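You operate a simulated robot arm through the tools that you are given. There is no shell and no other tool. Be economical: measure what you need, move in short steps, check, and stop when the job is done.

Carry out the task below with a simulated robot arm. There is one attempt and no reset: what you move stays moved.

Task
Press the clip onto the nameplate in the small press, then pull-test it.
Fine: green knob free, lever down and up, green knob latched again before you lift it; nameplate on the tester's block, yellow knob in, tester lever down once and up; leave it there with the knob in. The blue knob stays at CLIP; leave the other nameplates.
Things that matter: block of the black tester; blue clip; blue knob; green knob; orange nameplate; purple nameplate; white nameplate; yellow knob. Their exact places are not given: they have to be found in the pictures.

Only the result counts: the job must be done as asked and must still hold three seconds after the hand-in. Knocking over, shifting, dropping, spilling or breaking anything else fails it.

Robot
A 7-joint arm with a two-finger parallel gripper, hanging from a carriage that runs on a rail from [-2276, 23] to [3, 0] (x, y) and turns from -346 to 342 degrees about z. Base frame: it is fixed where the carriage stands at the start and does not move with it; the origin is on the floor, on the carriage's upright axis, x ahead of it, y to its left, z up; the surface under the hand at the start is at about z = 805. Lengths are in mm, angles in degrees, forces in N, time in s.
With the tool pointing down near the work surface it reaches from about 100 to 620 mm from the robot's upright axis, wherever it stands. Its first joint turns from -166.0 to 166.0 degrees. Places, roughly: block of the black tester [500, 200, 800]; blue clip (3x2x2 cm) [500, -200, 900]; blue knob [400, -200, 800]; green knob [500, -300, 800]; orange nameplate (8x4x1 cm) [500, -200, 800]; purple nameplate (8x4x1 cm) [500, -100, 800]; white nameplate (8x4x1 cm) [400, -100, 800]; yellow knob [500, 300, 800]. Payload 3.91 kg.
Tool frame: the origin (TCP) lies between the finger pads and is the grasp point; the fingertips stand 30 mm ahead of it; z points along the fingers, y is the line along which they close. Largest opening 110 mm; finger width 20, thickness 10; the body of the gripper, 48 by 112 mm, starts 55 mm behind the TCP.
Orientation is that of the tool frame in the base frame, as a unit quaternion [w, x, y, z]. With the fingers straight down and closing along the base's y, the tool's x points along the base's -x, its y along +y and its z along -z.

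Tools
- The arm moves only by the tool servo_tool. Its arguments are lists of equal length, an entry for each row: "jaw": the gripper command, from -1 (shut) to 1 (fully open), values between in proportion; "offset": the shift along the tool's x, y, z in units of 500 mm (1.0 is 500 mm), a list of three; "delta_rot": the turn, a rotation vector about the tool's x, y, z in units of 180 degrees (1.0 is 180 degrees), a list of three. In form: {"jaw": [jaw, ...], "offset": [[dx, dy, dz], ...], "delta_rot": [[wx, wy, wz], ...]}. A call has 1 to 10 rows; each row is the pose to reach, as a shift and turn from the pose commanded when the call began, along the tool's axes at that moment. A call with a number of a shift or a turn outside -1 to 1 is refused whole. A row lasts 0.2 s, in which the tool goes at most 50 mm and 8.6 degrees; a call with a longer step from one row to the next is refused whole, and so is a gripper value outside its range. A pose out of reach is approached as far as the arm can. The call stops where the force on the tool passes 90 N (or 10 N more than at its start, if that is more) or the arm is blocked; 0.2 s more then pass. Each finger travels about 108 mm/s and halts on what it meets, pressing with about 25 N; the grip force reading is that of the motor and also rises with nothing between the fingers. The clock runs only during rows and for 0.2 s after the last one: add rows that repeat a pose to give the fingers time. The reply holds the time, the measured pose of the TCP, the force on the tool along the base axes, the opening and the grip force, in the units named above and with some noise, with the torque about the TCP (base axes, N m) and any sound that the robot's microphone picked up.
- Cameras (640 x 400 px; columns grow to the right, rows downward): "scene" is now at [262.9, -45.2, 1646.1]; the picture's right is [-0.59, -0.81, 0.00], its down [-0.64, 0.47, -0.62] and it looks along [0.50, -0.36, -0.79] (base axes); focal length 214 px, centre (320, 200). "wrist" rides on the gripper at [72, 17, -103] in the tool frame; the picture's right is [-0.23, 0.97, 0.00], its down [-0.76, -0.18, -0.62] and it looks along [-0.61, -0.14, 0.78] (tool axes); focal length 222 px, centre (320, 200).
- camera(camera): a new picture of that camera. No time passes.
- lift_body(by): slides the trunk up (or, below 0, down) by that many mm; the arm and the scene camera ride with it, the base frame stays. It gives what a move gives, with no picture.
- base_move(legs): drives the robot by 1 to 6 legs, each [ahead, left, turn to the left] in mm, mm and degrees, along the robot's own axes; the way and the turn of a leg run together, so that a leg with both is an arc; at most 1500 mm and 180 degrees a leg. The arm and the cameras ride along, it lands a little off, and it stops where it bumps. It keeps to its track: a leg is cut to what the track allows. It gives what a move gives.
- turn_head(pan, tilt): turns the head with the scene camera to pan (to the left, within 155 degrees either way) and tilt (down, from -29 to 69), counted from straight ahead of the robot. It gives what a move gives.
- probe_pixels(camera, pixels): there is no depth. For up to 12 entries [column, row, z] of the newest picture of that camera ("zoom" is the newest enlarged one), the place [x, y] in the base frame at which the ray of that pixel passes the height z, good to about 2 mm, but the place of the scene camera against the robot may be out by one fixed shift of up to 12 mm in any direction. No time passes.
- inspect(camera, box): a new picture of the part [left, top, right, bottom] of that camera's present view, enlarged. No time passes.
- job_done(): hands the job in; it is judged then, once.

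Go step by step. Measure first, check grasps and placings, and put right what went wrong. The budget is 80 turns and 52 pictures, counting those below and the enlarged ones. Unless the task says otherwise, let go and move clear before handing in, and close with one line.

The tools are called by a JSON object that holds its "name" and its "arguments". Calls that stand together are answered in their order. servo_tool: Moves the arm, as the interface text tells. Its arguments: {"type":"object","properties":{"jaw":{"type":"array"},"offset":{"type":"array"},"delta_rot":{"type":"array"}},"required":["jaw","offset","delta_rot"]} The other tools are called the same way: lift_body (by) slides the trunk up or down; base_move (legs) drives the base; turn_head (pan, tilt) turns the head that bears the scene camera; camera (camera) takes a picture; probe_pixels (camera, pixels) gives the place at which the rays of pixels pass given heights; inspect (camera, box) takes an enlarged picture of a part of a camera's view; job_done () hands the job in.

At the start:

```text
t: 0.0
tool_pos: [317.0, -176.3, 1460.7]
tool_rot: [0.001, 0.0, 1.0, 0.001]
ft_force: [0.1, -0.8, 0.6]
torque: [0.03, -0.03, -0.05]
gripper_width: 110.1
gripper_force: 0.0
trunk travel left (down, up): [-325.0, 255.0]
robot x, y, heading: [-0.7, -1.7, 0.3]
head pan, tilt: [-36.2, 51.9]
```

scene: 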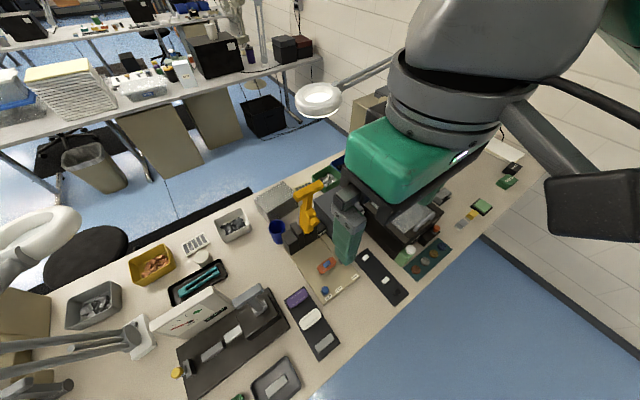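
wrist: 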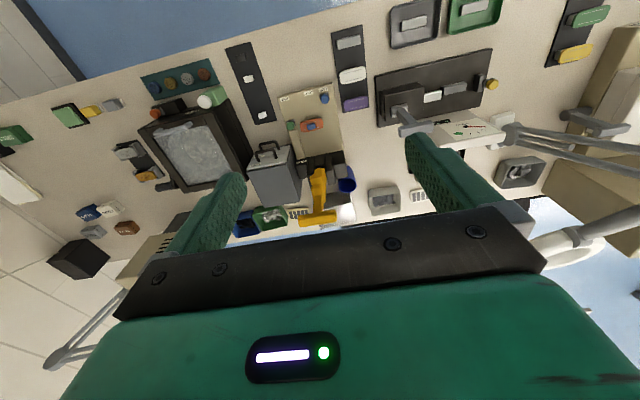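

The wrist picture shows the press (orange plate near 312,125; blue knob 325,97; yellow lever 318,185) and the tester (dark base near 435,90, yellow knob 491,85). I'll enlarge both.

{"name": "inspect", "arguments": {"camera": "wrist", "box": [220, 70, 380, 230]}}

{"name": "inspect", "arguments": {"camera": "wrist", "box": [330, 20, 530, 160]}}

{"name": "inspect", "arguments": {"camera": "scene", "box": [240, 170, 400, 310]}}

{"name": "inspect", "arguments": {"camera": "scene", "box": [140, 270, 350, 400]}}

```text
2.50 times, centred on (300, 150) of wrist
```

zoom: 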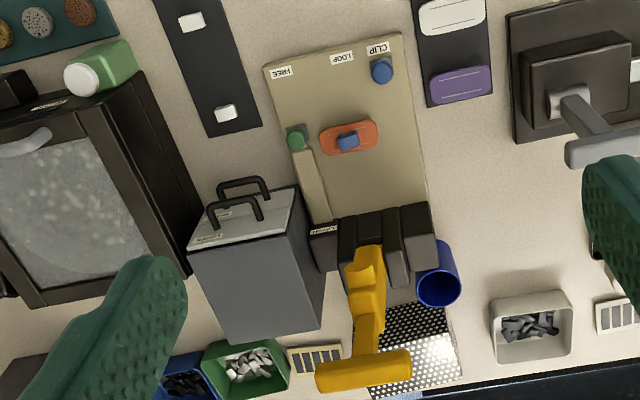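

```text
2.86 times, centred on (430, 90) of wrist
```

zoom: 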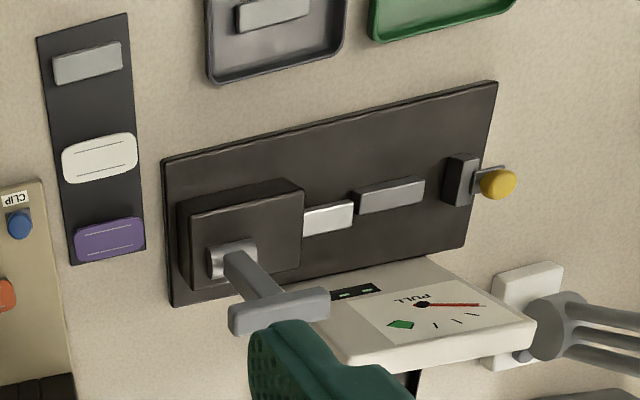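

```text
2.86 times, centred on (320, 240) of scene
```

zoom: 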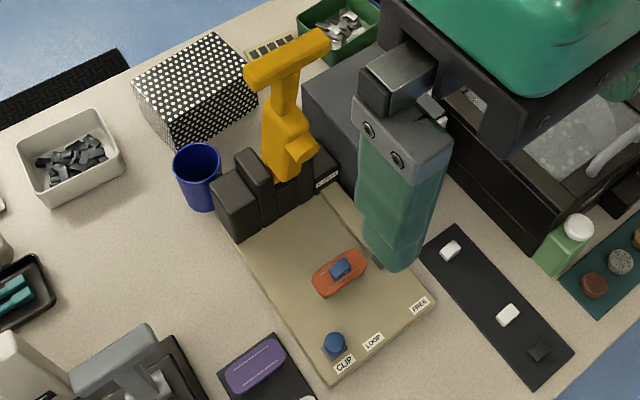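

```text
3.05 times, centred on (245, 335) of scene
```

zoom: 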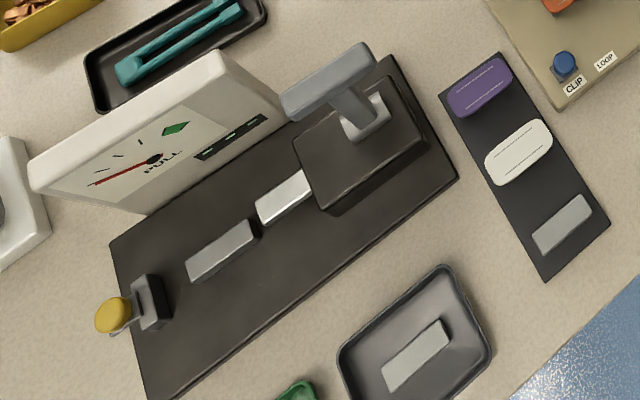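

The press bed, labels and green knob need reading in detail. I'll zoom in more on the labels.

{"name": "inspect", "arguments": {"camera": "wrist", "box": [280, 75, 340, 135]}}

{"name": "inspect", "arguments": {"camera": "wrist", "box": [285, 130, 345, 190]}}

```text
6.67 times, centred on (310, 105) of wrist
```

zoom: 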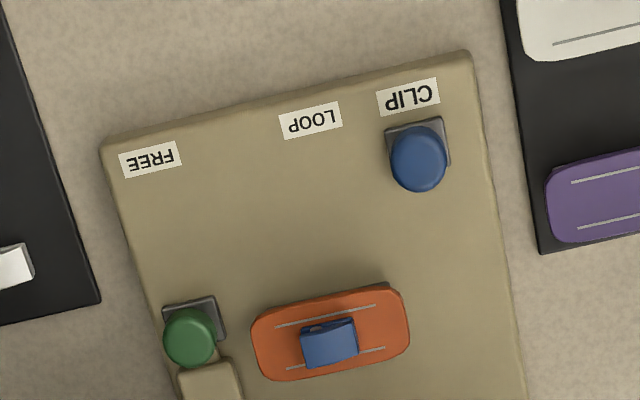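

```text
6.67 times, centred on (315, 160) of wrist
```

zoom: 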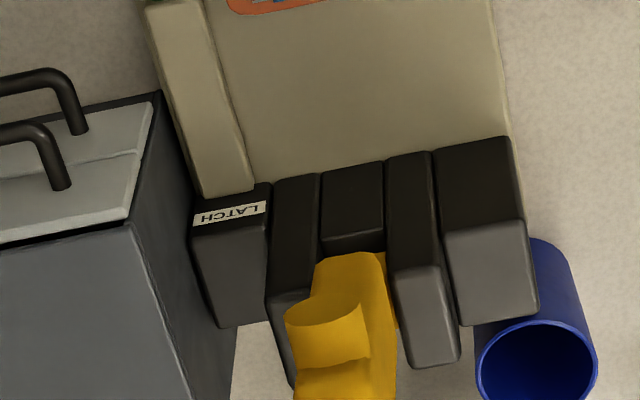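

Green knob is at the latched end: its bar reaches the LATCH block, and FREE is toward -x. Now I'll measure the positions, using the wrist for accuracy and both cameras for heights.

{"name": "probe_pixels", "arguments": {"camera": "wrist", "pixels": [[316.8, 218, 900], [316.8, 218, 1000], [316.8, 218, 1100], [312.5, 125, 820], [325, 98, 820], [298.5, 125.7, 820], [285, 98, 815], [334, 82.5, 815], [342, 155, 815], [491, 85, 820], [464, 85, 820], [408, 130, 900]]}}

{"name": "probe_pixels", "arguments": {"camera": "scene", "pixels": [[308.5, 190, 900], [308.5, 190, 1000], [308.5, 190, 1100], [327, 264.5, 820], [325, 290, 820], [175.5, 371.6, 820], [245, 325, 820], [251, 293, 900], [251, 293, 1000]]}}

```text
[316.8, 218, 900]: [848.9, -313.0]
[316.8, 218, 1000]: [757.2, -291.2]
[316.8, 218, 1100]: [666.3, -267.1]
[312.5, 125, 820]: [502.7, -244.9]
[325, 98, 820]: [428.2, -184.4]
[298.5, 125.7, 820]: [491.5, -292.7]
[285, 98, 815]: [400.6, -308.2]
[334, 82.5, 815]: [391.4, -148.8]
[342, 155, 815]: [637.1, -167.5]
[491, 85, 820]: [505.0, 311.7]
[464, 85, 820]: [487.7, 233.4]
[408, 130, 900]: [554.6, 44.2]
```

```text
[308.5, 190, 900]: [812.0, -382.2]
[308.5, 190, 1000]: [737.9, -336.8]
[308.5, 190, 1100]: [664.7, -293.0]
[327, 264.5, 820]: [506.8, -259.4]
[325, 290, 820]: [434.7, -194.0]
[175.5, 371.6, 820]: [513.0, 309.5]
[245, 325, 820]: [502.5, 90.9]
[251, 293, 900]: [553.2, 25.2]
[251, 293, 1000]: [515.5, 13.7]
```

The lever handle triangulates to about (668,-275,1095). I'll lower the arm over the press bed for a closer look.

{"name": "servo_tool", "arguments": {"jaw": [1, 1, 1, 1, 1, 1, 1, 1, 1], "offset": [[-0.022, -0.016, 0.08], [-0.045, -0.033, 0.16], [-0.07, -0.05, 0.24], [-0.09, -0.067, 0.32], [-0.115, -0.083, 0.4], [-0.135, -0.1, 0.48], [-0.16, -0.117, 0.56], [-0.18, -0.134, 0.64], [-0.2, -0.15, 0.7]], "delta_rot": [[0, 0, 0], [0, 0, 0], [0, 0, 0], [0, 0, 0], [0, 0, 0], [0, 0, 0], [0, 0, 0], [0, 0, 0], [0, 0, 0]]}}

{"name": "camera", "arguments": {"camera": "wrist"}}

{"name": "camera", "arguments": {"camera": "scene"}}

```text
t: 2.0
tool_pos: [416.5, -249.9, 1106.6]
tool_rot: [0.0, 0.0, 1.0, 0.0]
ft_force: [0.2, 0.6, 0.1]
torque: [0.01, 0.01, 0.0]
gripper_width: 110.1
gripper_force: 0.0
trunk travel left (down, up): [-325.0, 255.0]
robot x, y, heading: [-3.3, -2.2, -0.1]
head pan, tilt: [-36.2, 51.9]
```

```text
43 pictures are left
```

wrist: 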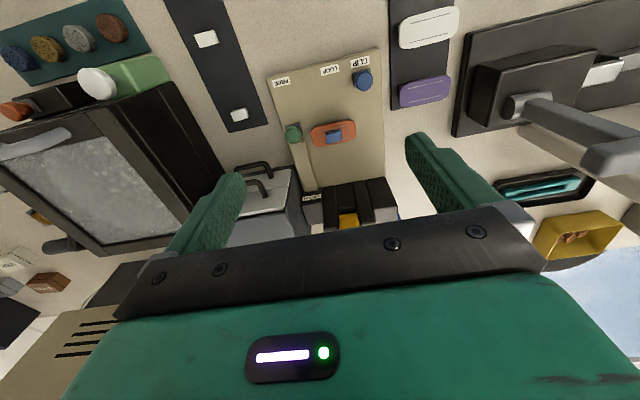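

```text
42 pictures are left
```

scene: 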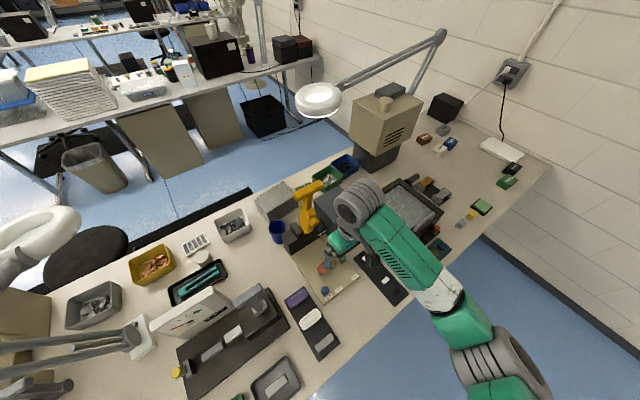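

Both views are clear now. I'll zoom on the press for the knobs and clip heights, and on the lever from the scene camera.

{"name": "inspect", "arguments": {"camera": "wrist", "box": [262, 50, 402, 137]}}

{"name": "probe_pixels", "arguments": {"camera": "wrist", "pixels": [[293, 133, 815], [293, 133, 835], [293, 133, 855], [333, 133, 815], [333, 136, 835]]}}

{"name": "inspect", "arguments": {"camera": "scene", "box": [264, 170, 360, 230]}}

```text
4.57 times, centred on (332, 94) of wrist
```

zoom: 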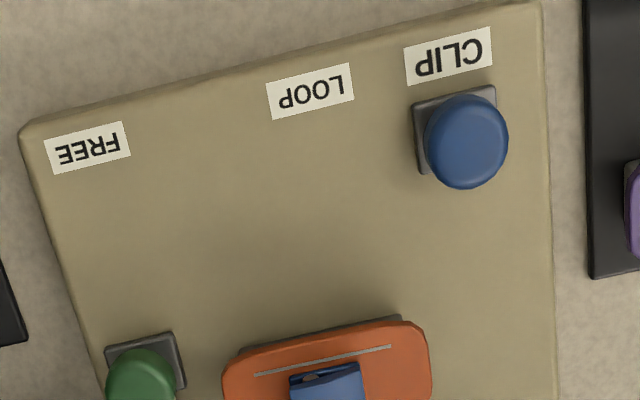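

```text
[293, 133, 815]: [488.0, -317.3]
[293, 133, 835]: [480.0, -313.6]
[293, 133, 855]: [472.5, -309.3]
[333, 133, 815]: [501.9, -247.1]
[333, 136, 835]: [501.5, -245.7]
```

```text
6.67 times, centred on (312, 200) of scene
```

zoom: 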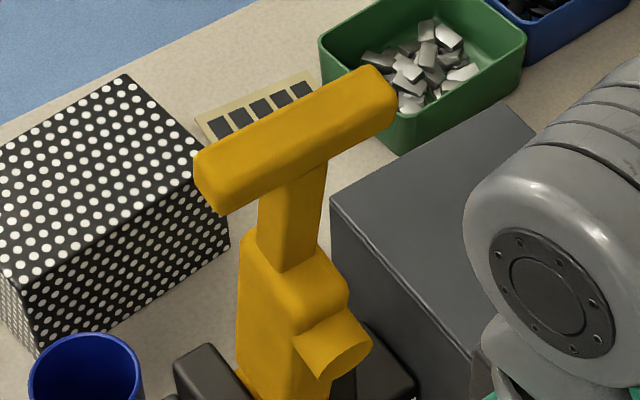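

{"name": "probe_pixels", "arguments": {"camera": "zoom", "pixels": [[280, 145, 1100]]}}

{"name": "probe_pixels", "arguments": {"camera": "wrist", "pixels": [[292.8, 134.5, 830], [292.8, 134.5, 845], [267.5, 77.6, 815], [380.8, 51.3, 815], [382.3, 135.6, 815], [281, 82.4, 815], [360, 62, 815], [363, 81, 845], [363, 81, 830], [333, 134.3, 830], [318, 190, 850]]}}

{"name": "inspect", "arguments": {"camera": "wrist", "box": [272, 110, 402, 190]}}

```text
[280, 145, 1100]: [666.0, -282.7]
```

```text
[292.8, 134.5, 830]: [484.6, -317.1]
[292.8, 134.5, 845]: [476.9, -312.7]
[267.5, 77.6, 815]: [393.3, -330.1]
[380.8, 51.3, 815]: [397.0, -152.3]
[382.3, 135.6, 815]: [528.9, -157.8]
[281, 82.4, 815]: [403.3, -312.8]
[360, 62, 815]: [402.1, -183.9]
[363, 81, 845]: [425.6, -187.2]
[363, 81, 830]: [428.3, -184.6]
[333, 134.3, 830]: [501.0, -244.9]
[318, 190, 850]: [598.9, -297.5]
```

```text
4.92 times, centred on (337, 150) of wrist
```

zoom: 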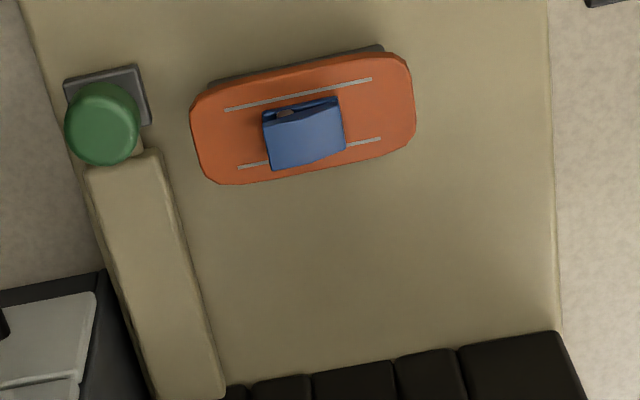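

{"name": "inspect", "arguments": {"camera": "wrist", "box": [215, 130, 325, 240]}}

{"name": "inspect", "arguments": {"camera": "scene", "box": [280, 180, 440, 300]}}

```text
3.64 times, centred on (270, 185) of wrist
```

zoom: 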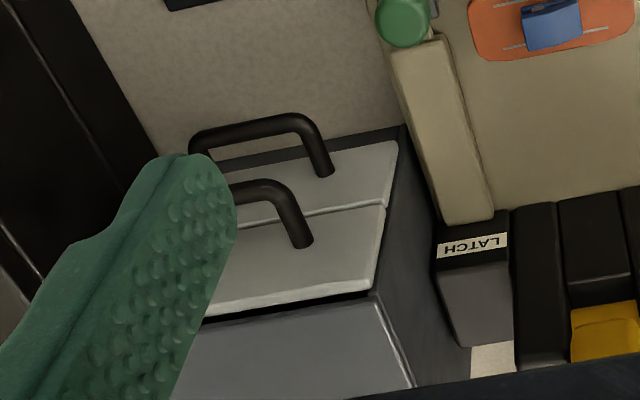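

```text
3.33 times, centred on (360, 240) of scene
```

zoom: 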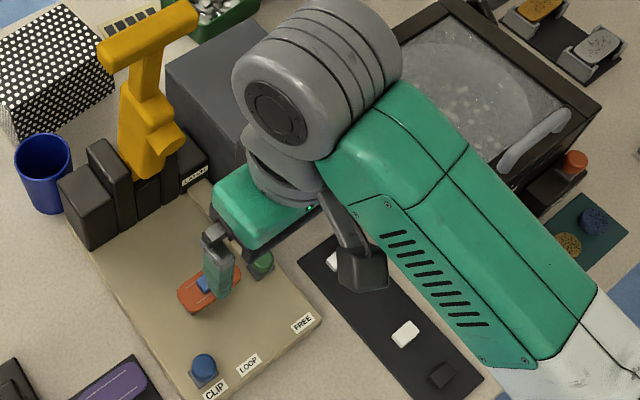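

{"name": "probe_pixels", "arguments": {"camera": "wrist", "pixels": [[293.4, 164.4, 805], [285, 211, 805], [285, 211, 850], [285, 211, 900], [285, 211, 950], [285, 211, 1000]]}}

```text
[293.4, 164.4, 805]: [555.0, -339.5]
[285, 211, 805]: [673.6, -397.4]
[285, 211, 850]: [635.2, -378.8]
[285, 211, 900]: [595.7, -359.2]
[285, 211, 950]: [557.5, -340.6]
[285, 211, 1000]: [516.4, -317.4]
```

The grey drawer box starts at x≈556, with its top at about z 950. I'll move above the green knob at (474,-313) with the jaw narrowed.

{"name": "servo_tool", "arguments": {"jaw": [0.5, 0, -0.33, -0.33, -0.33], "offset": [[-0.025, -0.026, 0.07], [-0.05, -0.052, 0.14], [-0.075, -0.078, 0.21], [-0.1, -0.104, 0.28], [-0.115, -0.126, 0.35]], "delta_rot": [[0, 0, 0], [0, 0, 0], [0, 0, 0], [0, 0, 0], [0, 0, 0]]}}

{"name": "camera", "arguments": {"camera": "wrist"}}

```text
t: 3.2
tool_pos: [478.5, -315.2, 934.8]
tool_rot: [-0.001, -0.001, 1.0, 0.0]
ft_force: [0.4, 0.4, -0.6]
torque: [-0.02, 0.04, 0.03]
gripper_width: 36.9
gripper_force: 0.0
trunk travel left (down, up): [-325.0, 255.0]
robot x, y, heading: [3.4, -0.7, 0.0]
head pan, tilt: [-36.2, 51.9]
```

```text
36 pictures are left
```

wrist: 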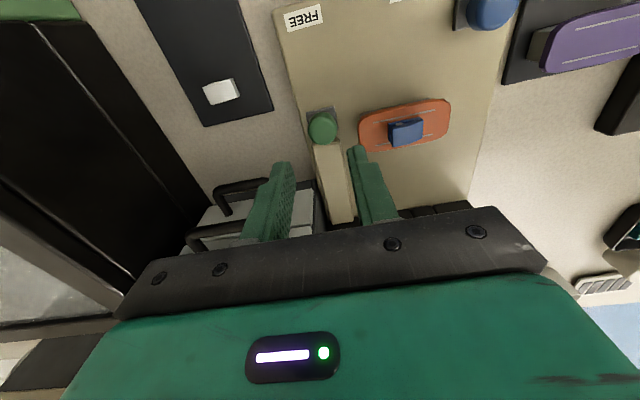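

{"name": "probe_pixels", "arguments": {"camera": "wrist", "pixels": [[322, 128, 835], [322, 128, 845], [322, 128, 855], [361, 122, 825], [448, 112, 825], [355, 150, 905], [283, 165, 905], [405, 131, 835], [302, 17, 815]]}}

{"name": "inspect", "arguments": {"camera": "wrist", "box": [280, 90, 460, 200]}}

```text
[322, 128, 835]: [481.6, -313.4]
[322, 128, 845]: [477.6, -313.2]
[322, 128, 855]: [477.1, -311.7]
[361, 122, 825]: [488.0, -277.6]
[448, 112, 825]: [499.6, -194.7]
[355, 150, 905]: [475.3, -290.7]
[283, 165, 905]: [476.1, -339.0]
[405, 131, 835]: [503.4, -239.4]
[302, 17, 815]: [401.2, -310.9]
```

```text
3.56 times, centred on (370, 145) of wrist
```

zoom: 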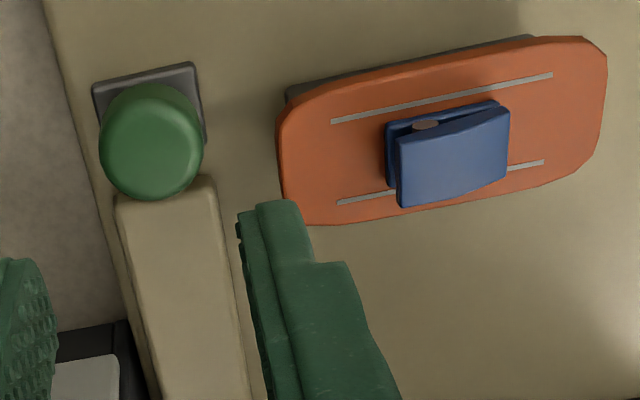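

Knob at (478,-313) sits almost under the TCP, and the plate's left edge is at y≈-280. I'll descend to z≈858 and grip.

{"name": "servo_tool", "arguments": {"jaw": [-0.33, -0.33, -0.33, -1, -1, -1], "offset": [[0.003, 0, 0.06], [0.003, 0, 0.11], [0.003, 0, 0.146], [0.003, 0, 0.146], [0.003, 0, 0.146], [0.003, 0, 0.146]], "delta_rot": [[0, 0, 0], [0, 0, 0], [0, 0, 0], [0, 0, 0], [0, 0, 0], [0, 0, 0]]}}

{"name": "inspect", "arguments": {"camera": "wrist", "box": [260, 60, 460, 200]}}

```text
t: 4.6
tool_pos: [474.9, -313.9, 863.2]
tool_rot: [0.001, 0.0, 1.0, 0.001]
ft_force: [-6.9, 5.5, 18.5]
torque: [0.15, 0.46, 0.06]
gripper_width: 25.6
gripper_force: 45.1
trunk travel left (down, up): [-325.0, 255.0]
robot x, y, heading: [0.2, 2.8, -0.1]
head pan, tilt: [-36.2, 51.9]
```

```text
2.86 times, centred on (360, 130) of wrist
```

zoom: 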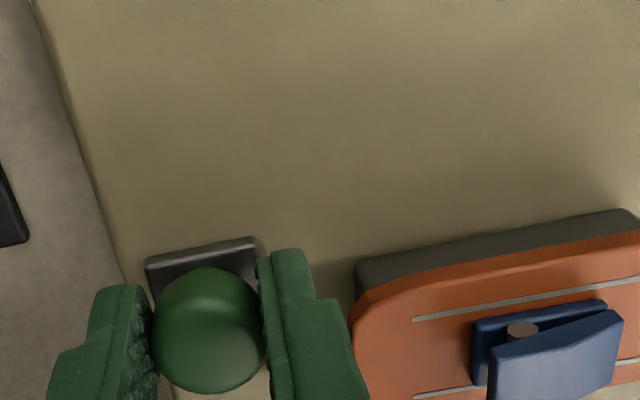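

The knob is held (25.6 mm) with a slight press on the slide. I'll ease up 3 mm and pull toward FREE (-x).

{"name": "servo_tool", "arguments": {"jaw": [-1, -1, -1, -1, -1, -1, -1, -1], "offset": [[0, 0, -0.008], [0.02, 0, -0.008], [0.04, 0.001, -0.008], [0.06, 0.002, -0.008], [0.08, 0.003, -0.008], [0.1, 0.003, -0.008], [0.12, 0.004, -0.008], [0.14, 0.004, -0.008]], "delta_rot": [[0, 0, 0], [0, 0, 0], [0, 0, 0], [0, 0, 0], [0, 0, 0], [0, 0, 0], [0, 0, 0], [0, 0, 0]]}}

{"name": "inspect", "arguments": {"camera": "scene", "box": [280, 180, 440, 300]}}

```text
t: 6.4
tool_pos: [402.1, -312.5, 866.5]
tool_rot: [0.0, 0.001, 1.0, 0.0]
ft_force: [-0.9, 0.0, -0.2]
torque: [-0.01, 0.03, 0.01]
gripper_width: 0.0
gripper_force: 37.6
trunk travel left (down, up): [-325.0, 255.0]
robot x, y, heading: [-1.8, 0.1, 0.0]
head pan, tilt: [-36.2, 51.9]
```

```text
3.33 times, centred on (360, 240) of scene
```

zoom: 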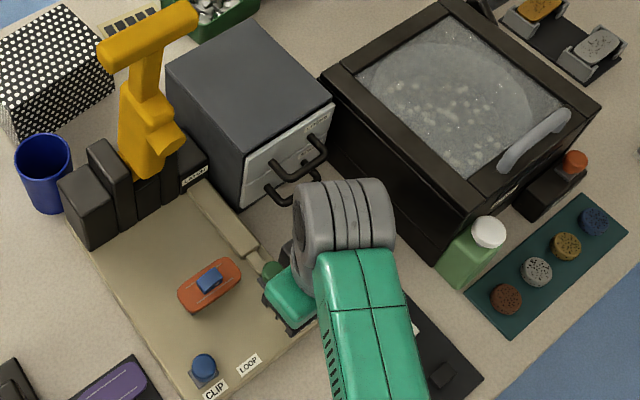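

The grip slipped off (width 0). I'll check how far the knob moved.

{"name": "servo_tool", "arguments": {"jaw": [-1, -0.33, -0.33], "offset": [[0, 0, -0.08], [0, 0, -0.16], [0, 0, -0.16]], "delta_rot": [[0, 0, 0], [0, 0, 0], [0, 0, 0]]}}

{"name": "inspect", "arguments": {"camera": "wrist", "box": [260, 90, 460, 215]}}

{"name": "inspect", "arguments": {"camera": "scene", "box": [300, 220, 400, 290]}}

```text
t: 7.2
tool_pos: [402.2, -311.6, 946.7]
tool_rot: [0.0, 0.0, 1.0, 0.001]
ft_force: [-0.7, -0.5, -0.2]
torque: [-0.03, 0.04, 0.0]
gripper_width: 37.1
gripper_force: 0.0
trunk travel left (down, up): [-325.0, 255.0]
robot x, y, heading: [0.8, 0.1, 0.1]
head pan, tilt: [-36.2, 51.9]
```

```text
3.20 times, centred on (360, 152) of wrist
```

zoom: 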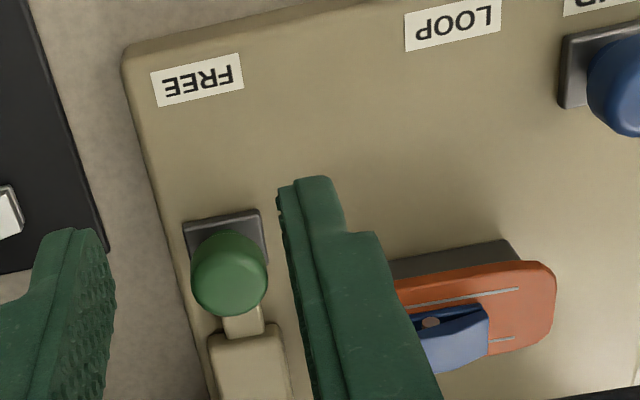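

```text
5.71 times, centred on (350, 255) of scene
```

zoom: 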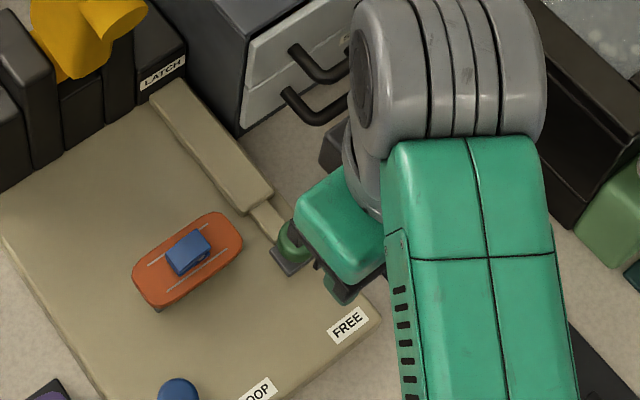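

{"name": "probe_pixels", "arguments": {"camera": "wrist", "pixels": [[331.6, 175.1, 845], [323, 100, 815], [317, 158, 820], [340, 157, 820], [342, 128, 917]]}}

```text
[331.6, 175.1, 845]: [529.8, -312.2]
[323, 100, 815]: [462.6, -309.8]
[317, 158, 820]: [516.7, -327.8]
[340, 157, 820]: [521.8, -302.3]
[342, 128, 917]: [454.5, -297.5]
```

The knob moved about 21 mm, to x≈457. I'll regrip it there and tug gently to see if it is at the end stop.

{"name": "servo_tool", "arguments": {"jaw": [-0.33, -0.33, -0.33, -1, -1, -1, -1, -1], "offset": [[-0.08, 0, 0.04], [-0.104, 0, 0.1], [-0.104, 0, 0.164], [-0.104, 0, 0.164], [-0.104, 0, 0.164], [-0.104, 0, 0.162], [-0.096, 0, 0.162], [-0.088, 0, 0.162]], "delta_rot": [[0, 0, 0], [0, 0, 0], [0, 0, 0], [0, 0, 0], [0, 0, 0], [0, 0, 0], [0, 0, 0], [0, 0, 0]]}}

{"name": "inspect", "arguments": {"camera": "wrist", "box": [260, 60, 460, 200]}}

```text
t: 9.0
tool_pos: [447.1, -313.0, 866.5]
tool_rot: [0.0, 0.0, 1.0, 0.001]
ft_force: [0.6, 2.5, -2.8]
torque: [0.03, -0.97, -0.01]
gripper_width: 25.4
gripper_force: 45.0
trunk travel left (down, up): [-325.0, 255.0]
robot x, y, heading: [1.0, 3.6, -0.1]
head pan, tilt: [-36.2, 51.9]
```

```text
2.86 times, centred on (360, 130) of wrist
```

zoom: 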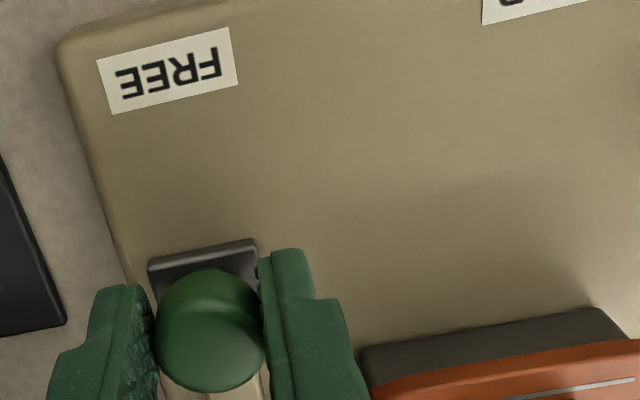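

It's still moving with little force. I'll keep pulling in small steps.

{"name": "servo_tool", "arguments": {"jaw": [-1, -1, -1, -1, -1], "offset": [[0.006, 0, 0], [0.012, 0, 0], [0.018, 0, 0], [0.024, 0, 0], [0.024, 0, 0]], "delta_rot": [[0, 0, 0], [0, 0, 0], [0, 0, 0], [0, 0, 0], [0, 0, 0]]}}

{"name": "inspect", "arguments": {"camera": "wrist", "box": [260, 60, 460, 200]}}

```text
t: 10.2
tool_pos: [442.7, -312.7, 868.2]
tool_rot: [0.005, -0.001, 1.0, -0.001]
ft_force: [33.0, -2.2, -14.3]
torque: [-0.12, -0.9, 0.05]
gripper_width: 25.3
gripper_force: 45.1
trunk travel left (down, up): [-325.0, 255.0]
robot x, y, heading: [-1.0, 4.8, -0.1]
head pan, tilt: [-36.2, 51.9]
```

```text
2.86 times, centred on (360, 130) of wrist
```

zoom: 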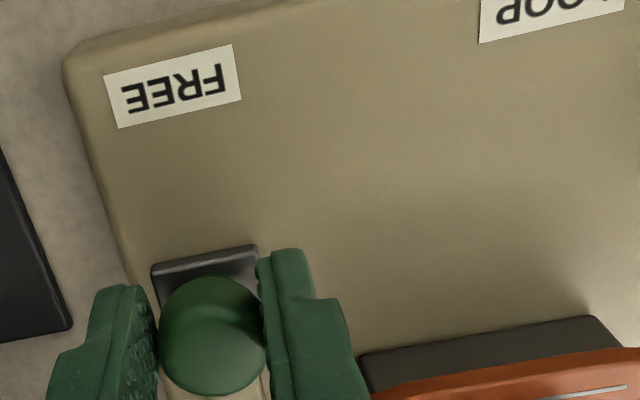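

Now it resists with 33 N at TCP x≈443, so it is at the stop (about 30 mm of travel). I'll release, rise and check.

{"name": "servo_tool", "arguments": {"jaw": [-1, -0.33, -0.33, -0.33, -0.33, -0.33], "offset": [[-0.014, 0, 0], [-0.014, 0, 0], [-0.014, 0, -0.06], [-0.014, 0, -0.15], [-0.014, 0, -0.24], [-0.014, 0, -0.24]], "delta_rot": [[0, 0, 0], [0, 0, 0], [0, 0, 0], [0, 0, 0], [0, 0, 0], [0, 0, 0]]}}

{"name": "camera", "arguments": {"camera": "wrist"}}

{"name": "inspect", "arguments": {"camera": "scene", "box": [270, 175, 370, 245]}}

```text
t: 11.6
tool_pos: [441.9, -315.6, 983.7]
tool_rot: [0.001, 0.0, 1.0, 0.0]
ft_force: [0.5, 0.6, -0.1]
torque: [0.01, 0.0, 0.0]
gripper_width: 36.9
gripper_force: 0.2
trunk travel left (down, up): [-325.0, 255.0]
robot x, y, heading: [1.3, -1.7, -0.5]
head pan, tilt: [-36.2, 51.9]
```

```text
28 pictures are left
```

wrist: 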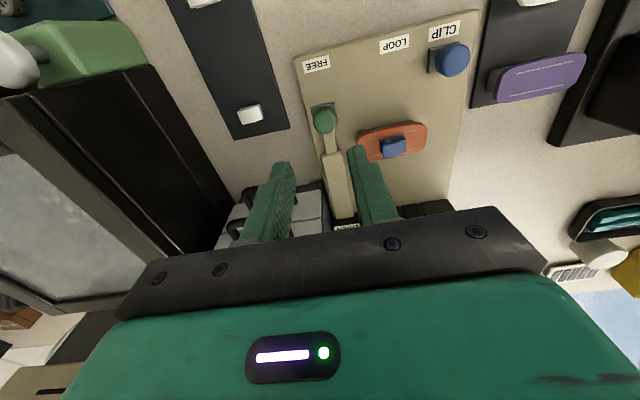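

```text
5.71 times, centred on (320, 210) of scene
```

zoom: 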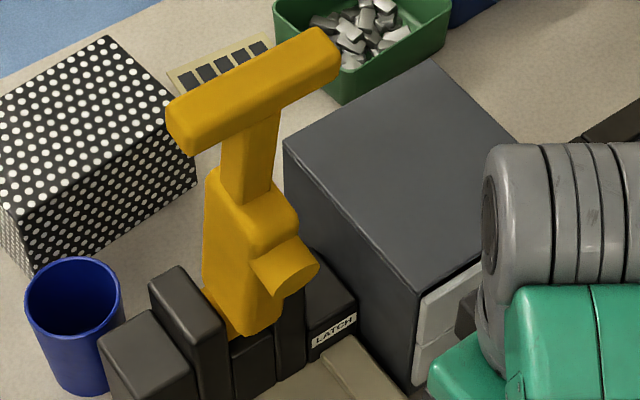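

The green rod is now fully drawn out. Next I'll pull back, raise the arm and tilt the tool 30° forward to get a proper look at the lever.

{"name": "servo_tool", "arguments": {"jaw": [0, 0.3, 0.3, 0.3, 0.3, 0.3, 0.3, 0.3], "offset": [[0.03, 0.016, -0.08], [0.06, 0.033, -0.16], [0.09, 0.05, -0.24], [0.12, 0.066, -0.32], [0.15, 0.08, -0.4], [0.18, 0.1, -0.48], [0.21, 0.12, -0.56], [0.23, 0.13, -0.63]], "delta_rot": [[0, 0, 0], [0, 0, 0], [0, -0.02, 0], [0, -0.05, 0], [0, -0.08, 0], [0, -0.11, 0], [0, -0.14, 0], [0, -0.1667, 0]]}}

{"name": "camera", "arguments": {"camera": "wrist"}}

```text
t: 13.4
tool_pos: [326.5, -243.6, 1300.6]
tool_rot: [0.259, -0.001, 0.966, 0.001]
ft_force: [0.6, 0.0, -0.4]
torque: [-0.01, 0.01, 0.0]
gripper_width: 71.5
gripper_force: 0.0
out of reach, approached as far as the arm can: row 1, 2
trunk travel left (down, up): [-325.0, 255.0]
robot x, y, heading: [-1.5, 0.1, -0.2]
head pan, tilt: [-36.2, 51.9]
```

```text
26 pictures are left
```

wrist: 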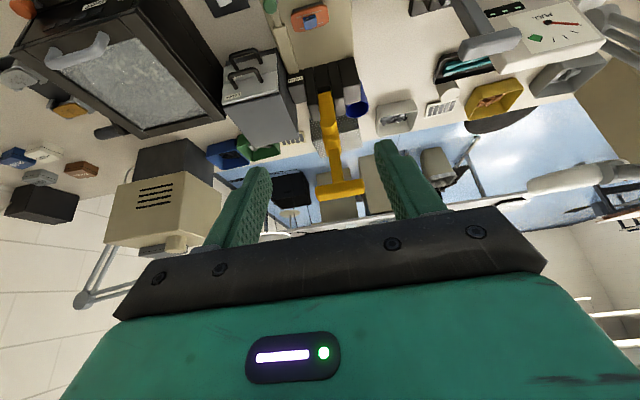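

{"name": "probe_pixels", "arguments": {"camera": "wrist", "pixels": [[340, 190, 1050], [340, 190, 1100], [340, 190, 1150], [340, 190, 1200], [317, 195, 1100], [364, 187, 1100], [317, 195, 1150], [364, 187, 1150], [324, 96, 900]]}}

{"name": "probe_pixels", "arguments": {"camera": "scene", "pixels": [[308.6, 191.6, 1050], [308.6, 191.6, 1100], [308.6, 191.6, 1150], [308.6, 191.6, 1200]]}}

{"name": "inspect", "arguments": {"camera": "wrist", "box": [280, 60, 400, 210]}}

```text
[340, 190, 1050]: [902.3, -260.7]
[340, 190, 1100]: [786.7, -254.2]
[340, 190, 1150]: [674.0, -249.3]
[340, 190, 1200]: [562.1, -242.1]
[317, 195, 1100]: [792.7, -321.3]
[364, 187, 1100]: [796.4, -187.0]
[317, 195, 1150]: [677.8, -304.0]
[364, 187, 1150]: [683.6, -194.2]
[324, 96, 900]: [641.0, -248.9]
```

```text
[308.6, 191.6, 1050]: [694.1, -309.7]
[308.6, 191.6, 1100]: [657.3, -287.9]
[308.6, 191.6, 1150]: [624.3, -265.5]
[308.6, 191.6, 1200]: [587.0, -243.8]
```

```text
2.67 times, centred on (340, 135) of wrist
```

zoom: 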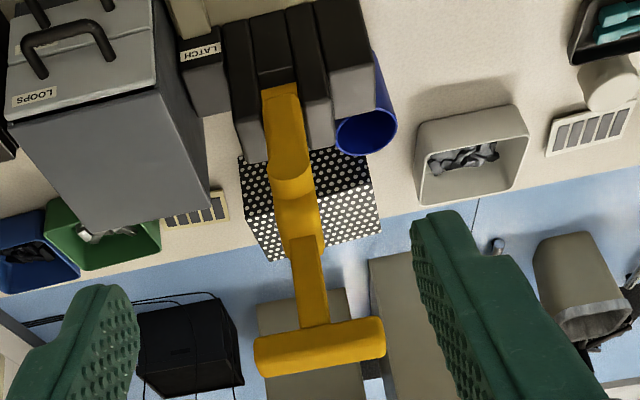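

Three rays intersect at about (587,-244,1188) for the T-bar centre. I'll get the stem's lower end to know the lever's lean.

{"name": "probe_pixels", "arguments": {"camera": "wrist", "pixels": [[334.4, 150, 1050], [334.4, 150, 1100], [334.4, 150, 1150], [339, 180, 1150], [339, 180, 1170], [331, 128, 1000], [331, 128, 1050], [324, 98, 900], [324, 98, 950]]}}

{"name": "probe_pixels", "arguments": {"camera": "scene", "pixels": [[307, 209, 1050], [307, 209, 1100], [307, 209, 1150], [310, 224, 1000], [310, 224, 1050], [314, 224, 1000], [314, 224, 1050]]}}

```text
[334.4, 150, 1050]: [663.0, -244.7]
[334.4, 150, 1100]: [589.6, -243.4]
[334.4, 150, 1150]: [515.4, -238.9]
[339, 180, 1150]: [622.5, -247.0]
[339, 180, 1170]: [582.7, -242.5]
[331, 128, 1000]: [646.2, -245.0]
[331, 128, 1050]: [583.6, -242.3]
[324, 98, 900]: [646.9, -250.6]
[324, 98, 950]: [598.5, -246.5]
```

```text
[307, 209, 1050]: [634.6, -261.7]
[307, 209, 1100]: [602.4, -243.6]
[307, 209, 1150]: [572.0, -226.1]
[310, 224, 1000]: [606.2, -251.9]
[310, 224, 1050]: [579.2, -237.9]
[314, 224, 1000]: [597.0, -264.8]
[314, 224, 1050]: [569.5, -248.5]
```

Lever is upright at x≈590, y≈-244: the stem runs from z≈1100 to 1175, with the T-bar above it. I'll grip the stem across y with the tool tilted 60° forward, starting from a pre-grasp 80 mm short.

{"name": "servo_tool", "arguments": {"jaw": [0, -0.05, -0.05, -0.05, -0.05, -0.05, -0.05], "offset": [[-0.035, 0, 0.07], [-0.07, 0, 0.14], [-0.105, 0, 0.21], [-0.14, 0, 0.28], [-0.175, 0, 0.35], [-0.21, 0, 0.418], [-0.21, 0, 0.418]], "delta_rot": [[0, -0.028, 0], [0, -0.056, 0], [0, -0.083, 0], [0, -0.111, 0], [0, -0.139, 0], [0, -0.1667, 0], [0, -0.1667, 0]]}}

{"name": "camera", "arguments": {"camera": "wrist"}}

{"name": "inspect", "arguments": {"camera": "scene", "box": [270, 160, 390, 250]}}

```text
t: 15.0
tool_pos: [520.9, -245.6, 1172.6]
tool_rot: [0.5, 0.0, 0.866, 0.0]
ft_force: [0.0, 0.4, 0.8]
torque: [-0.01, 0.0, 0.01]
gripper_width: 52.1
gripper_force: 0.0
trunk travel left (down, up): [-325.0, 255.0]
robot x, y, heading: [-1.4, 1.6, 0.0]
head pan, tilt: [-36.2, 51.9]
```

```text
24 pictures are left
```

wrist: 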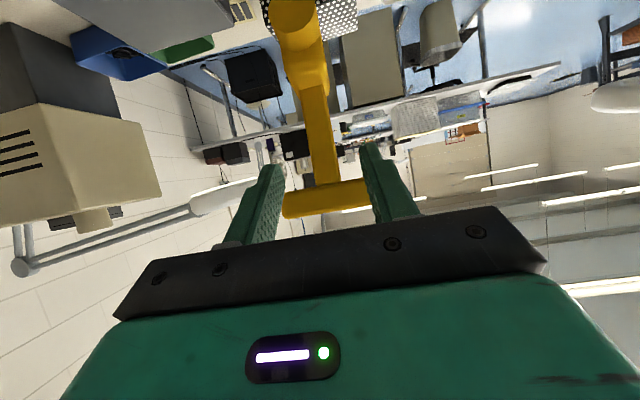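

```text
4.44 times, centred on (330, 205) of scene
```

zoom: 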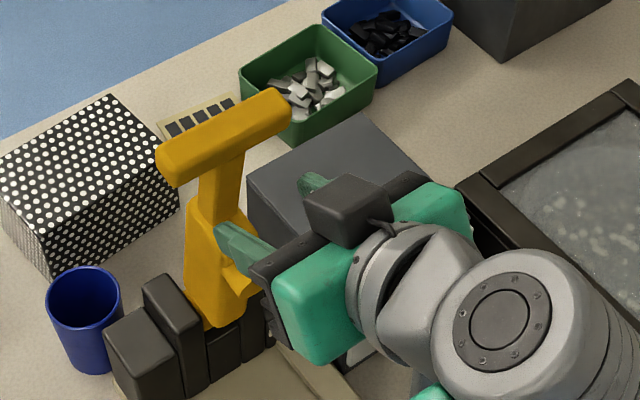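

{"name": "probe_pixels", "arguments": {"camera": "wrist", "pixels": [[317, 130, 1120], [317, 130, 1140], [313, 88, 1090], [313, 88, 1100], [327, 198, 1180], [327, 198, 1190], [327, 198, 1170]]}}

```text
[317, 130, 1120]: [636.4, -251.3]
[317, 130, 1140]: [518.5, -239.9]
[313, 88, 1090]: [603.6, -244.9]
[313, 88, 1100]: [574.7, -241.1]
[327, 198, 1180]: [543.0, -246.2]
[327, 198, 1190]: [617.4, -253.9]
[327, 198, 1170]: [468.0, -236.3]
```

The stem lies straight ahead (z≈1128 at x≈590, y≈-247). I'll advance 80 mm and grip.

{"name": "servo_tool", "arguments": {"jaw": [-0.05, -0.05, -0.05, -1, -1, -1], "offset": [[0, -0.003, 0.06], [0, -0.003, 0.12], [0, -0.003, 0.16], [0, -0.003, 0.16], [0, -0.003, 0.16], [0, -0.003, 0.16]], "delta_rot": [[0, 0, 0], [0, 0, 0], [0, 0, 0], [0, 0, 0], [0, 0, 0], [0, 0, 0]]}}

{"name": "inspect", "arguments": {"camera": "scene", "box": [270, 160, 390, 250]}}

```text
t: 16.4
tool_pos: [593.4, -246.1, 1131.4]
tool_rot: [0.5, 0.0, 0.866, 0.0]
ft_force: [-0.2, 8.3, 0.3]
torque: [-1.05, -0.5, -0.84]
gripper_width: 21.7
gripper_force: 45.6
trunk travel left (down, up): [-325.0, 255.0]
robot x, y, heading: [1.3, -0.8, -0.2]
head pan, tilt: [-36.2, 51.9]
```

```text
4.44 times, centred on (330, 205) of scene
```

zoom: 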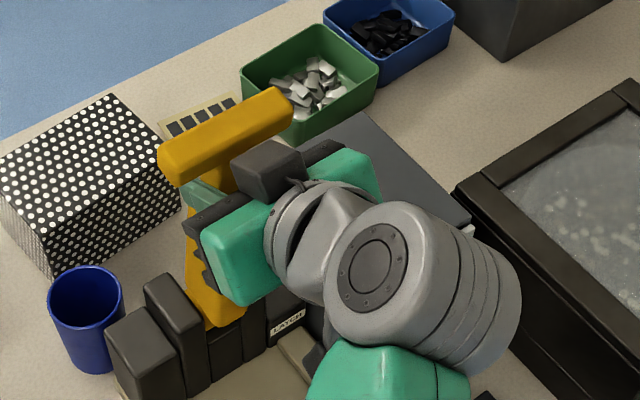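

The stem is held (21.7 mm). I'll try the first bit of the arc toward -x.

{"name": "servo_tool", "arguments": {"jaw": [-1, -1, -1], "offset": [[0.0234, 0, -0.0326], [0.05, 0, -0.0626], [0.05, 0, -0.0626]], "delta_rot": [[0, 0, 0], [0, 0, 0], [0, 0, 0]]}}

```text
t: 17.2
tool_pos: [552.7, -246.4, 1121.9]
tool_rot: [0.499, 0.001, 0.867, 0.001]
ft_force: [12.3, 7.0, -23.7]
torque: [-1.04, -0.63, -1.18]
gripper_width: 22.2
gripper_force: 45.4
trunk travel left (down, up): [-325.0, 255.0]
robot x, y, heading: [3.6, 0.5, 0.1]
head pan, tilt: [-36.2, 51.9]
```

{"name": "servo_tool", "arguments": {"jaw": [-1, -1, -1, -1], "offset": [[0.0288, 0, -0.0168], [0.058, 0, -0.0358], [0.11, 0, -0.06], [0.11, 0, -0.06]], "delta_rot": [[0, 0, 0], [0, 0, 0], [0, 0, 0], [0, 0, 0]]}}

```text
t: 18.2
tool_pos: [499.5, -245.8, 1094.6]
tool_rot: [0.501, 0.0, 0.865, 0.001]
ft_force: [3.9, 20.7, 4.3]
torque: [-1.35, -1.29, -1.16]
gripper_width: 22.0
gripper_force: 44.8
trunk travel left (down, up): [-325.0, 255.0]
robot x, y, heading: [-2.7, 2.0, -0.0]
head pan, tilt: [-36.2, 51.9]
```

{"name": "servo_tool", "arguments": {"jaw": [-1, -1, -1, -1], "offset": [[0.0414, 0.006, -0.0196], [0.0882, 0.007, -0.0308], [0.1706, 0.009, -0.0366], [0.1706, 0.009, -0.0366]], "delta_rot": [[0, 0, 0], [0, 0, 0], [0, 0, 0], [0, 0, 0]]}}

{"name": "inspect", "arguments": {"camera": "scene", "box": [250, 170, 410, 290]}}

```text
t: 19.2
tool_pos: [439.8, -243.0, 1027.1]
tool_rot: [0.498, 0.001, 0.867, -0.001]
ft_force: [-2.3, -1.7, -1.5]
torque: [0.13, -0.13, -0.01]
gripper_width: 0.3
gripper_force: 37.9
trunk travel left (down, up): [-325.0, 255.0]
robot x, y, heading: [-1.0, 1.5, 0.1]
head pan, tilt: [-36.2, 51.9]
```

```text
3.33 times, centred on (330, 230) of scene
```

zoom: 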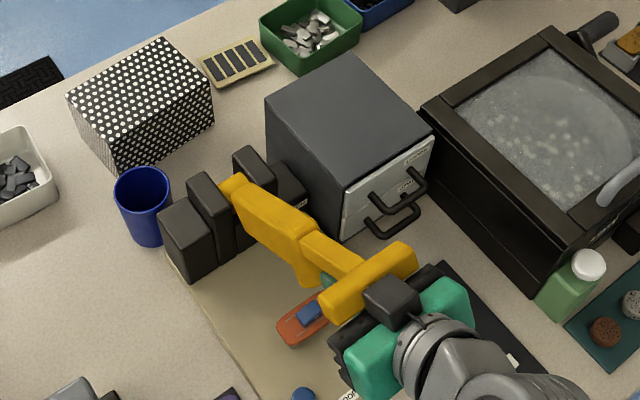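

The grip slipped off, but the lever stays part-way down. I'll look from the wrist.

{"name": "camera", "arguments": {"camera": "wrist"}}

```text
20 pictures are left
```

wrist: 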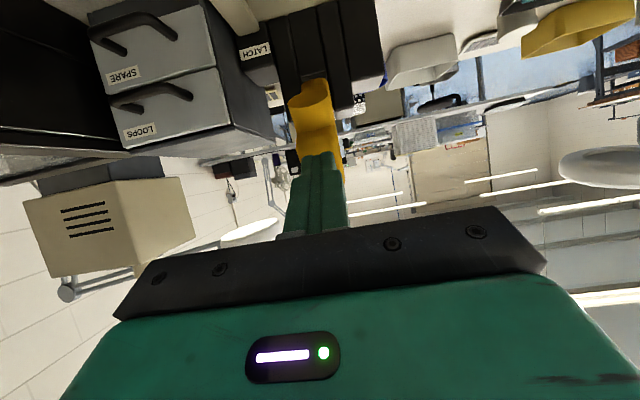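

The fingers now sit under the lever, which holds at about 45°. I'll back out along -x, then rise for a view and push it down from above.

{"name": "servo_tool", "arguments": {"jaw": [-1, -1, -1, -1, -1, -1, -1, -1, -1], "offset": [[0.04, 0, -0.07], [0.08, 0, -0.14], [0.12, 0, -0.208], [0.045, 0, -0.26], [-0.03, 0, -0.31], [-0.105, 0, -0.36], [-0.18, 0, -0.41], [-0.257, 0, -0.463], [-0.333, 0, -0.515]], "delta_rot": [[0, 0, 0], [0, 0, 0], [0, 0, 0], [0, 0.02, 0], [0, 0.05, 0], [0, 0.08, 0], [0, 0.11, 0], [0, 0.14, 0], [0, 0.1667, 0]]}}

{"name": "camera", "arguments": {"camera": "wrist"}}

{"name": "inspect", "arguments": {"camera": "scene", "box": [250, 170, 410, 290]}}

```text
t: 21.2
tool_pos: [295.9, -245.4, 1302.5]
tool_rot: [0.257, 0.001, 0.966, 0.0]
ft_force: [0.4, -0.2, -0.3]
torque: [0.05, -0.03, 0.05]
gripper_width: 0.3
gripper_force: 37.9
out of reach, approached as far as the arm can: row 7, 8
trunk travel left (down, up): [-325.0, 255.0]
robot x, y, heading: [-0.6, 1.9, -0.1]
head pan, tilt: [-36.2, 51.9]
```

```text
19 pictures are left
```

wrist: 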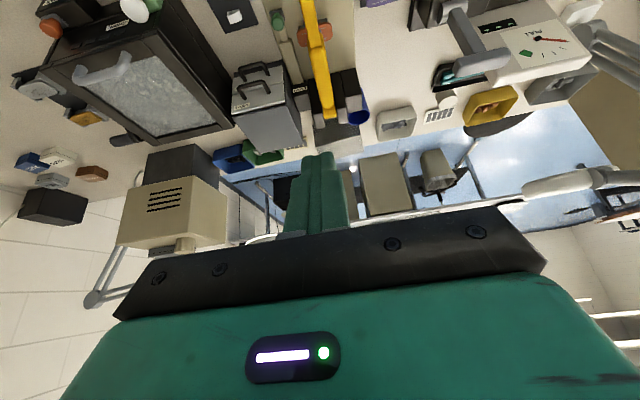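

```text
3.33 times, centred on (330, 230) of scene
```

zoom: 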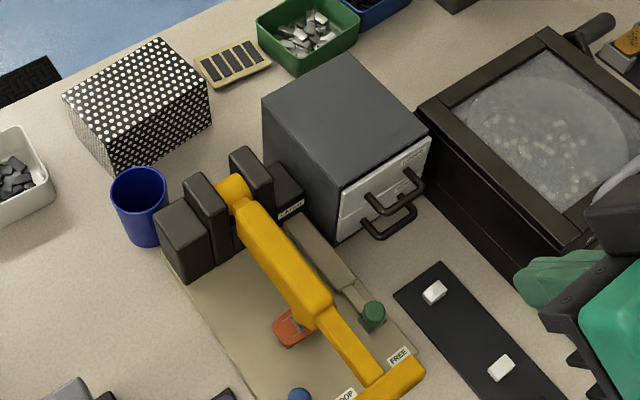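

The lever has dropped further by itself and now covers the plate. I'll check with the whole scene picture.

{"name": "inspect", "arguments": {"camera": "scene", "box": [300, 230, 400, 330]}}

{"name": "inspect", "arguments": {"camera": "wrist", "box": [240, 0, 400, 130]}}

```text
4.00 times, centred on (350, 280) of scene
```

zoom: 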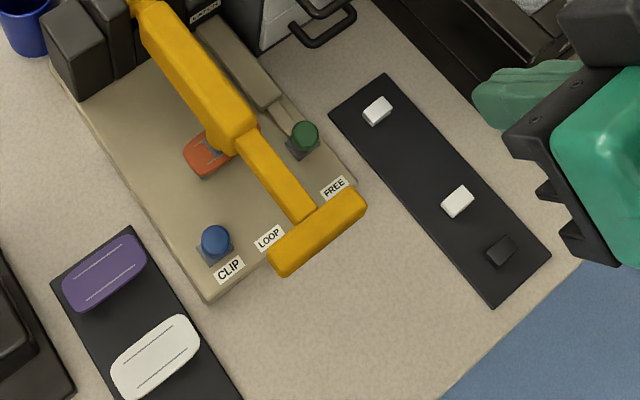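

```text
3.08 times, centred on (320, 65) of wrist
```

zoom: 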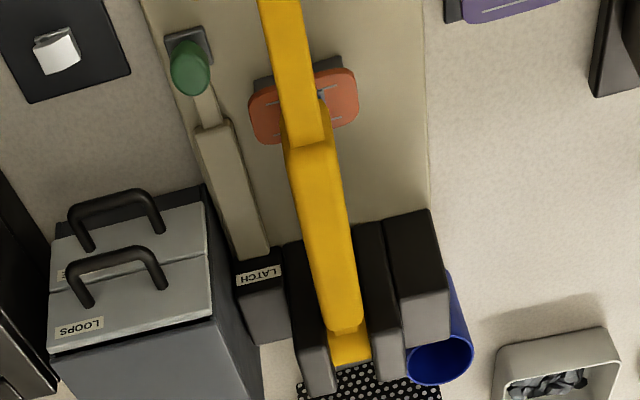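

{"name": "probe_pixels", "arguments": {"camera": "scene", "pixels": [[349.3, 288.3, 880], [349.3, 288.3, 920], [349.3, 288.3, 960], [333, 265, 920], [333, 265, 960]]}}

{"name": "probe_pixels", "arguments": {"camera": "wrist", "pixels": [[316, 45, 880], [316, 45, 920], [316, 45, 960], [312, 2, 920], [312, 2, 960], [328, 110, 920], [328, 110, 960]]}}

```text
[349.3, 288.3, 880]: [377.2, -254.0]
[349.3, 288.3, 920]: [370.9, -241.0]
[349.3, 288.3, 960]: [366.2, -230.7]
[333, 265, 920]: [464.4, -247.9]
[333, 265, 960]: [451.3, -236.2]
```

```text
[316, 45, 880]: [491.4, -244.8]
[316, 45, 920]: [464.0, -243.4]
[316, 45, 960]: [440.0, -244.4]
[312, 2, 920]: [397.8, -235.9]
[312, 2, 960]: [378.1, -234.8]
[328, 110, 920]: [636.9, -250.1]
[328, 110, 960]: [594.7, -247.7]
```

The lever lies near horizontal with the bar at about (368,-239,905), resting on the clip. I'll go above the bar with the tool straight down and closed fingers.

{"name": "servo_tool", "arguments": {"jaw": [-1, -1, -1, -1, -1, -1, -1, -1], "offset": [[0.023, 0.001, 0.077], [0.046, 0.003, 0.154], [0.069, 0.005, 0.231], [0.092, 0.006, 0.307], [0.115, 0.007, 0.384], [0.138, 0.009, 0.461], [0.161, 0.01, 0.538], [0.184, 0.011, 0.614]], "delta_rot": [[0, 0.021, 0], [0, 0.042, 0], [0, 0.063, 0], [0, 0.084, 0], [0, 0.105, 0], [0, 0.126, 0], [0, 0.147, 0], [0, 0.1667, 0]]}}

{"name": "camera", "arguments": {"camera": "wrist"}}

```text
t: 23.0
tool_pos: [374.9, -237.3, 991.0]
tool_rot: [-0.001, -0.001, 1.0, 0.0]
ft_force: [0.5, 0.6, 0.0]
torque: [0.0, -0.01, 0.01]
gripper_width: 0.0
gripper_force: 37.1
trunk travel left (down, up): [-325.0, 255.0]
robot x, y, heading: [3.2, -1.6, 0.1]
head pan, tilt: [-36.2, 51.9]
```

```text
15 pictures are left
```

wrist: 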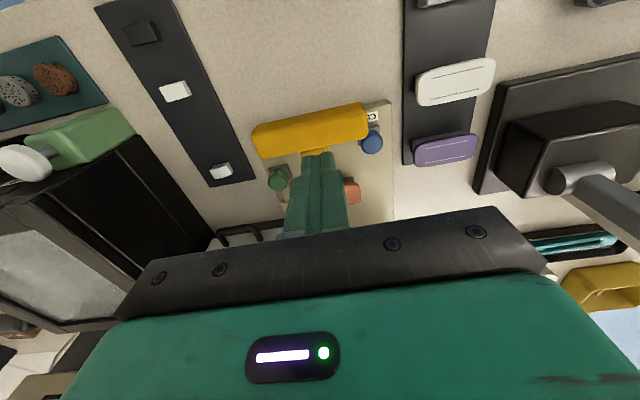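

{"name": "probe_pixels", "arguments": {"camera": "wrist", "pixels": [[312, 130, 900], [312, 130, 920], [318, 153, 961]]}}

```text
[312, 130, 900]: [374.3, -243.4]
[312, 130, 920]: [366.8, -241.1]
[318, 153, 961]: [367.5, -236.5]
```

Bar centre is right below the tool at about (370,-242). I'll push down in small steps until the force limit.

{"name": "servo_tool", "arguments": {"jaw": [-1, -1, -1, -1, -1, -1, -1, -1, -1, -1], "offset": [[0, -0.006, 0.04], [0, -0.008, 0.08], [0, -0.008, 0.1], [0, -0.008, 0.12], [0, -0.008, 0.14], [0, -0.008, 0.16], [0, -0.008, 0.175], [0, -0.008, 0.19], [0, -0.008, 0.205], [0, -0.008, 0.22]], "delta_rot": [[0, 0, 0], [0, 0, 0], [0, 0, 0], [0, 0, 0], [0, 0, 0], [0, 0, 0], [0, 0, 0], [0, 0, 0], [0, 0, 0], [0, 0, 0]]}}

```text
t: 23.6
tool_pos: [375.5, -243.5, 961.6]
tool_rot: [0.003, -0.001, 1.0, -0.002]
ft_force: [-14.1, 13.0, 43.8]
torque: [0.52, 0.28, 0.03]
gripper_width: 0.0
gripper_force: 37.4
trunk travel left (down, up): [-325.0, 255.0]
robot x, y, heading: [-1.5, 0.7, -0.3]
head pan, tilt: [-36.2, 51.9]
stopped in row 3: the force on the tool passed its limit at 117 N (the readings are from after the stop); the commanded pose is now the measured one
```

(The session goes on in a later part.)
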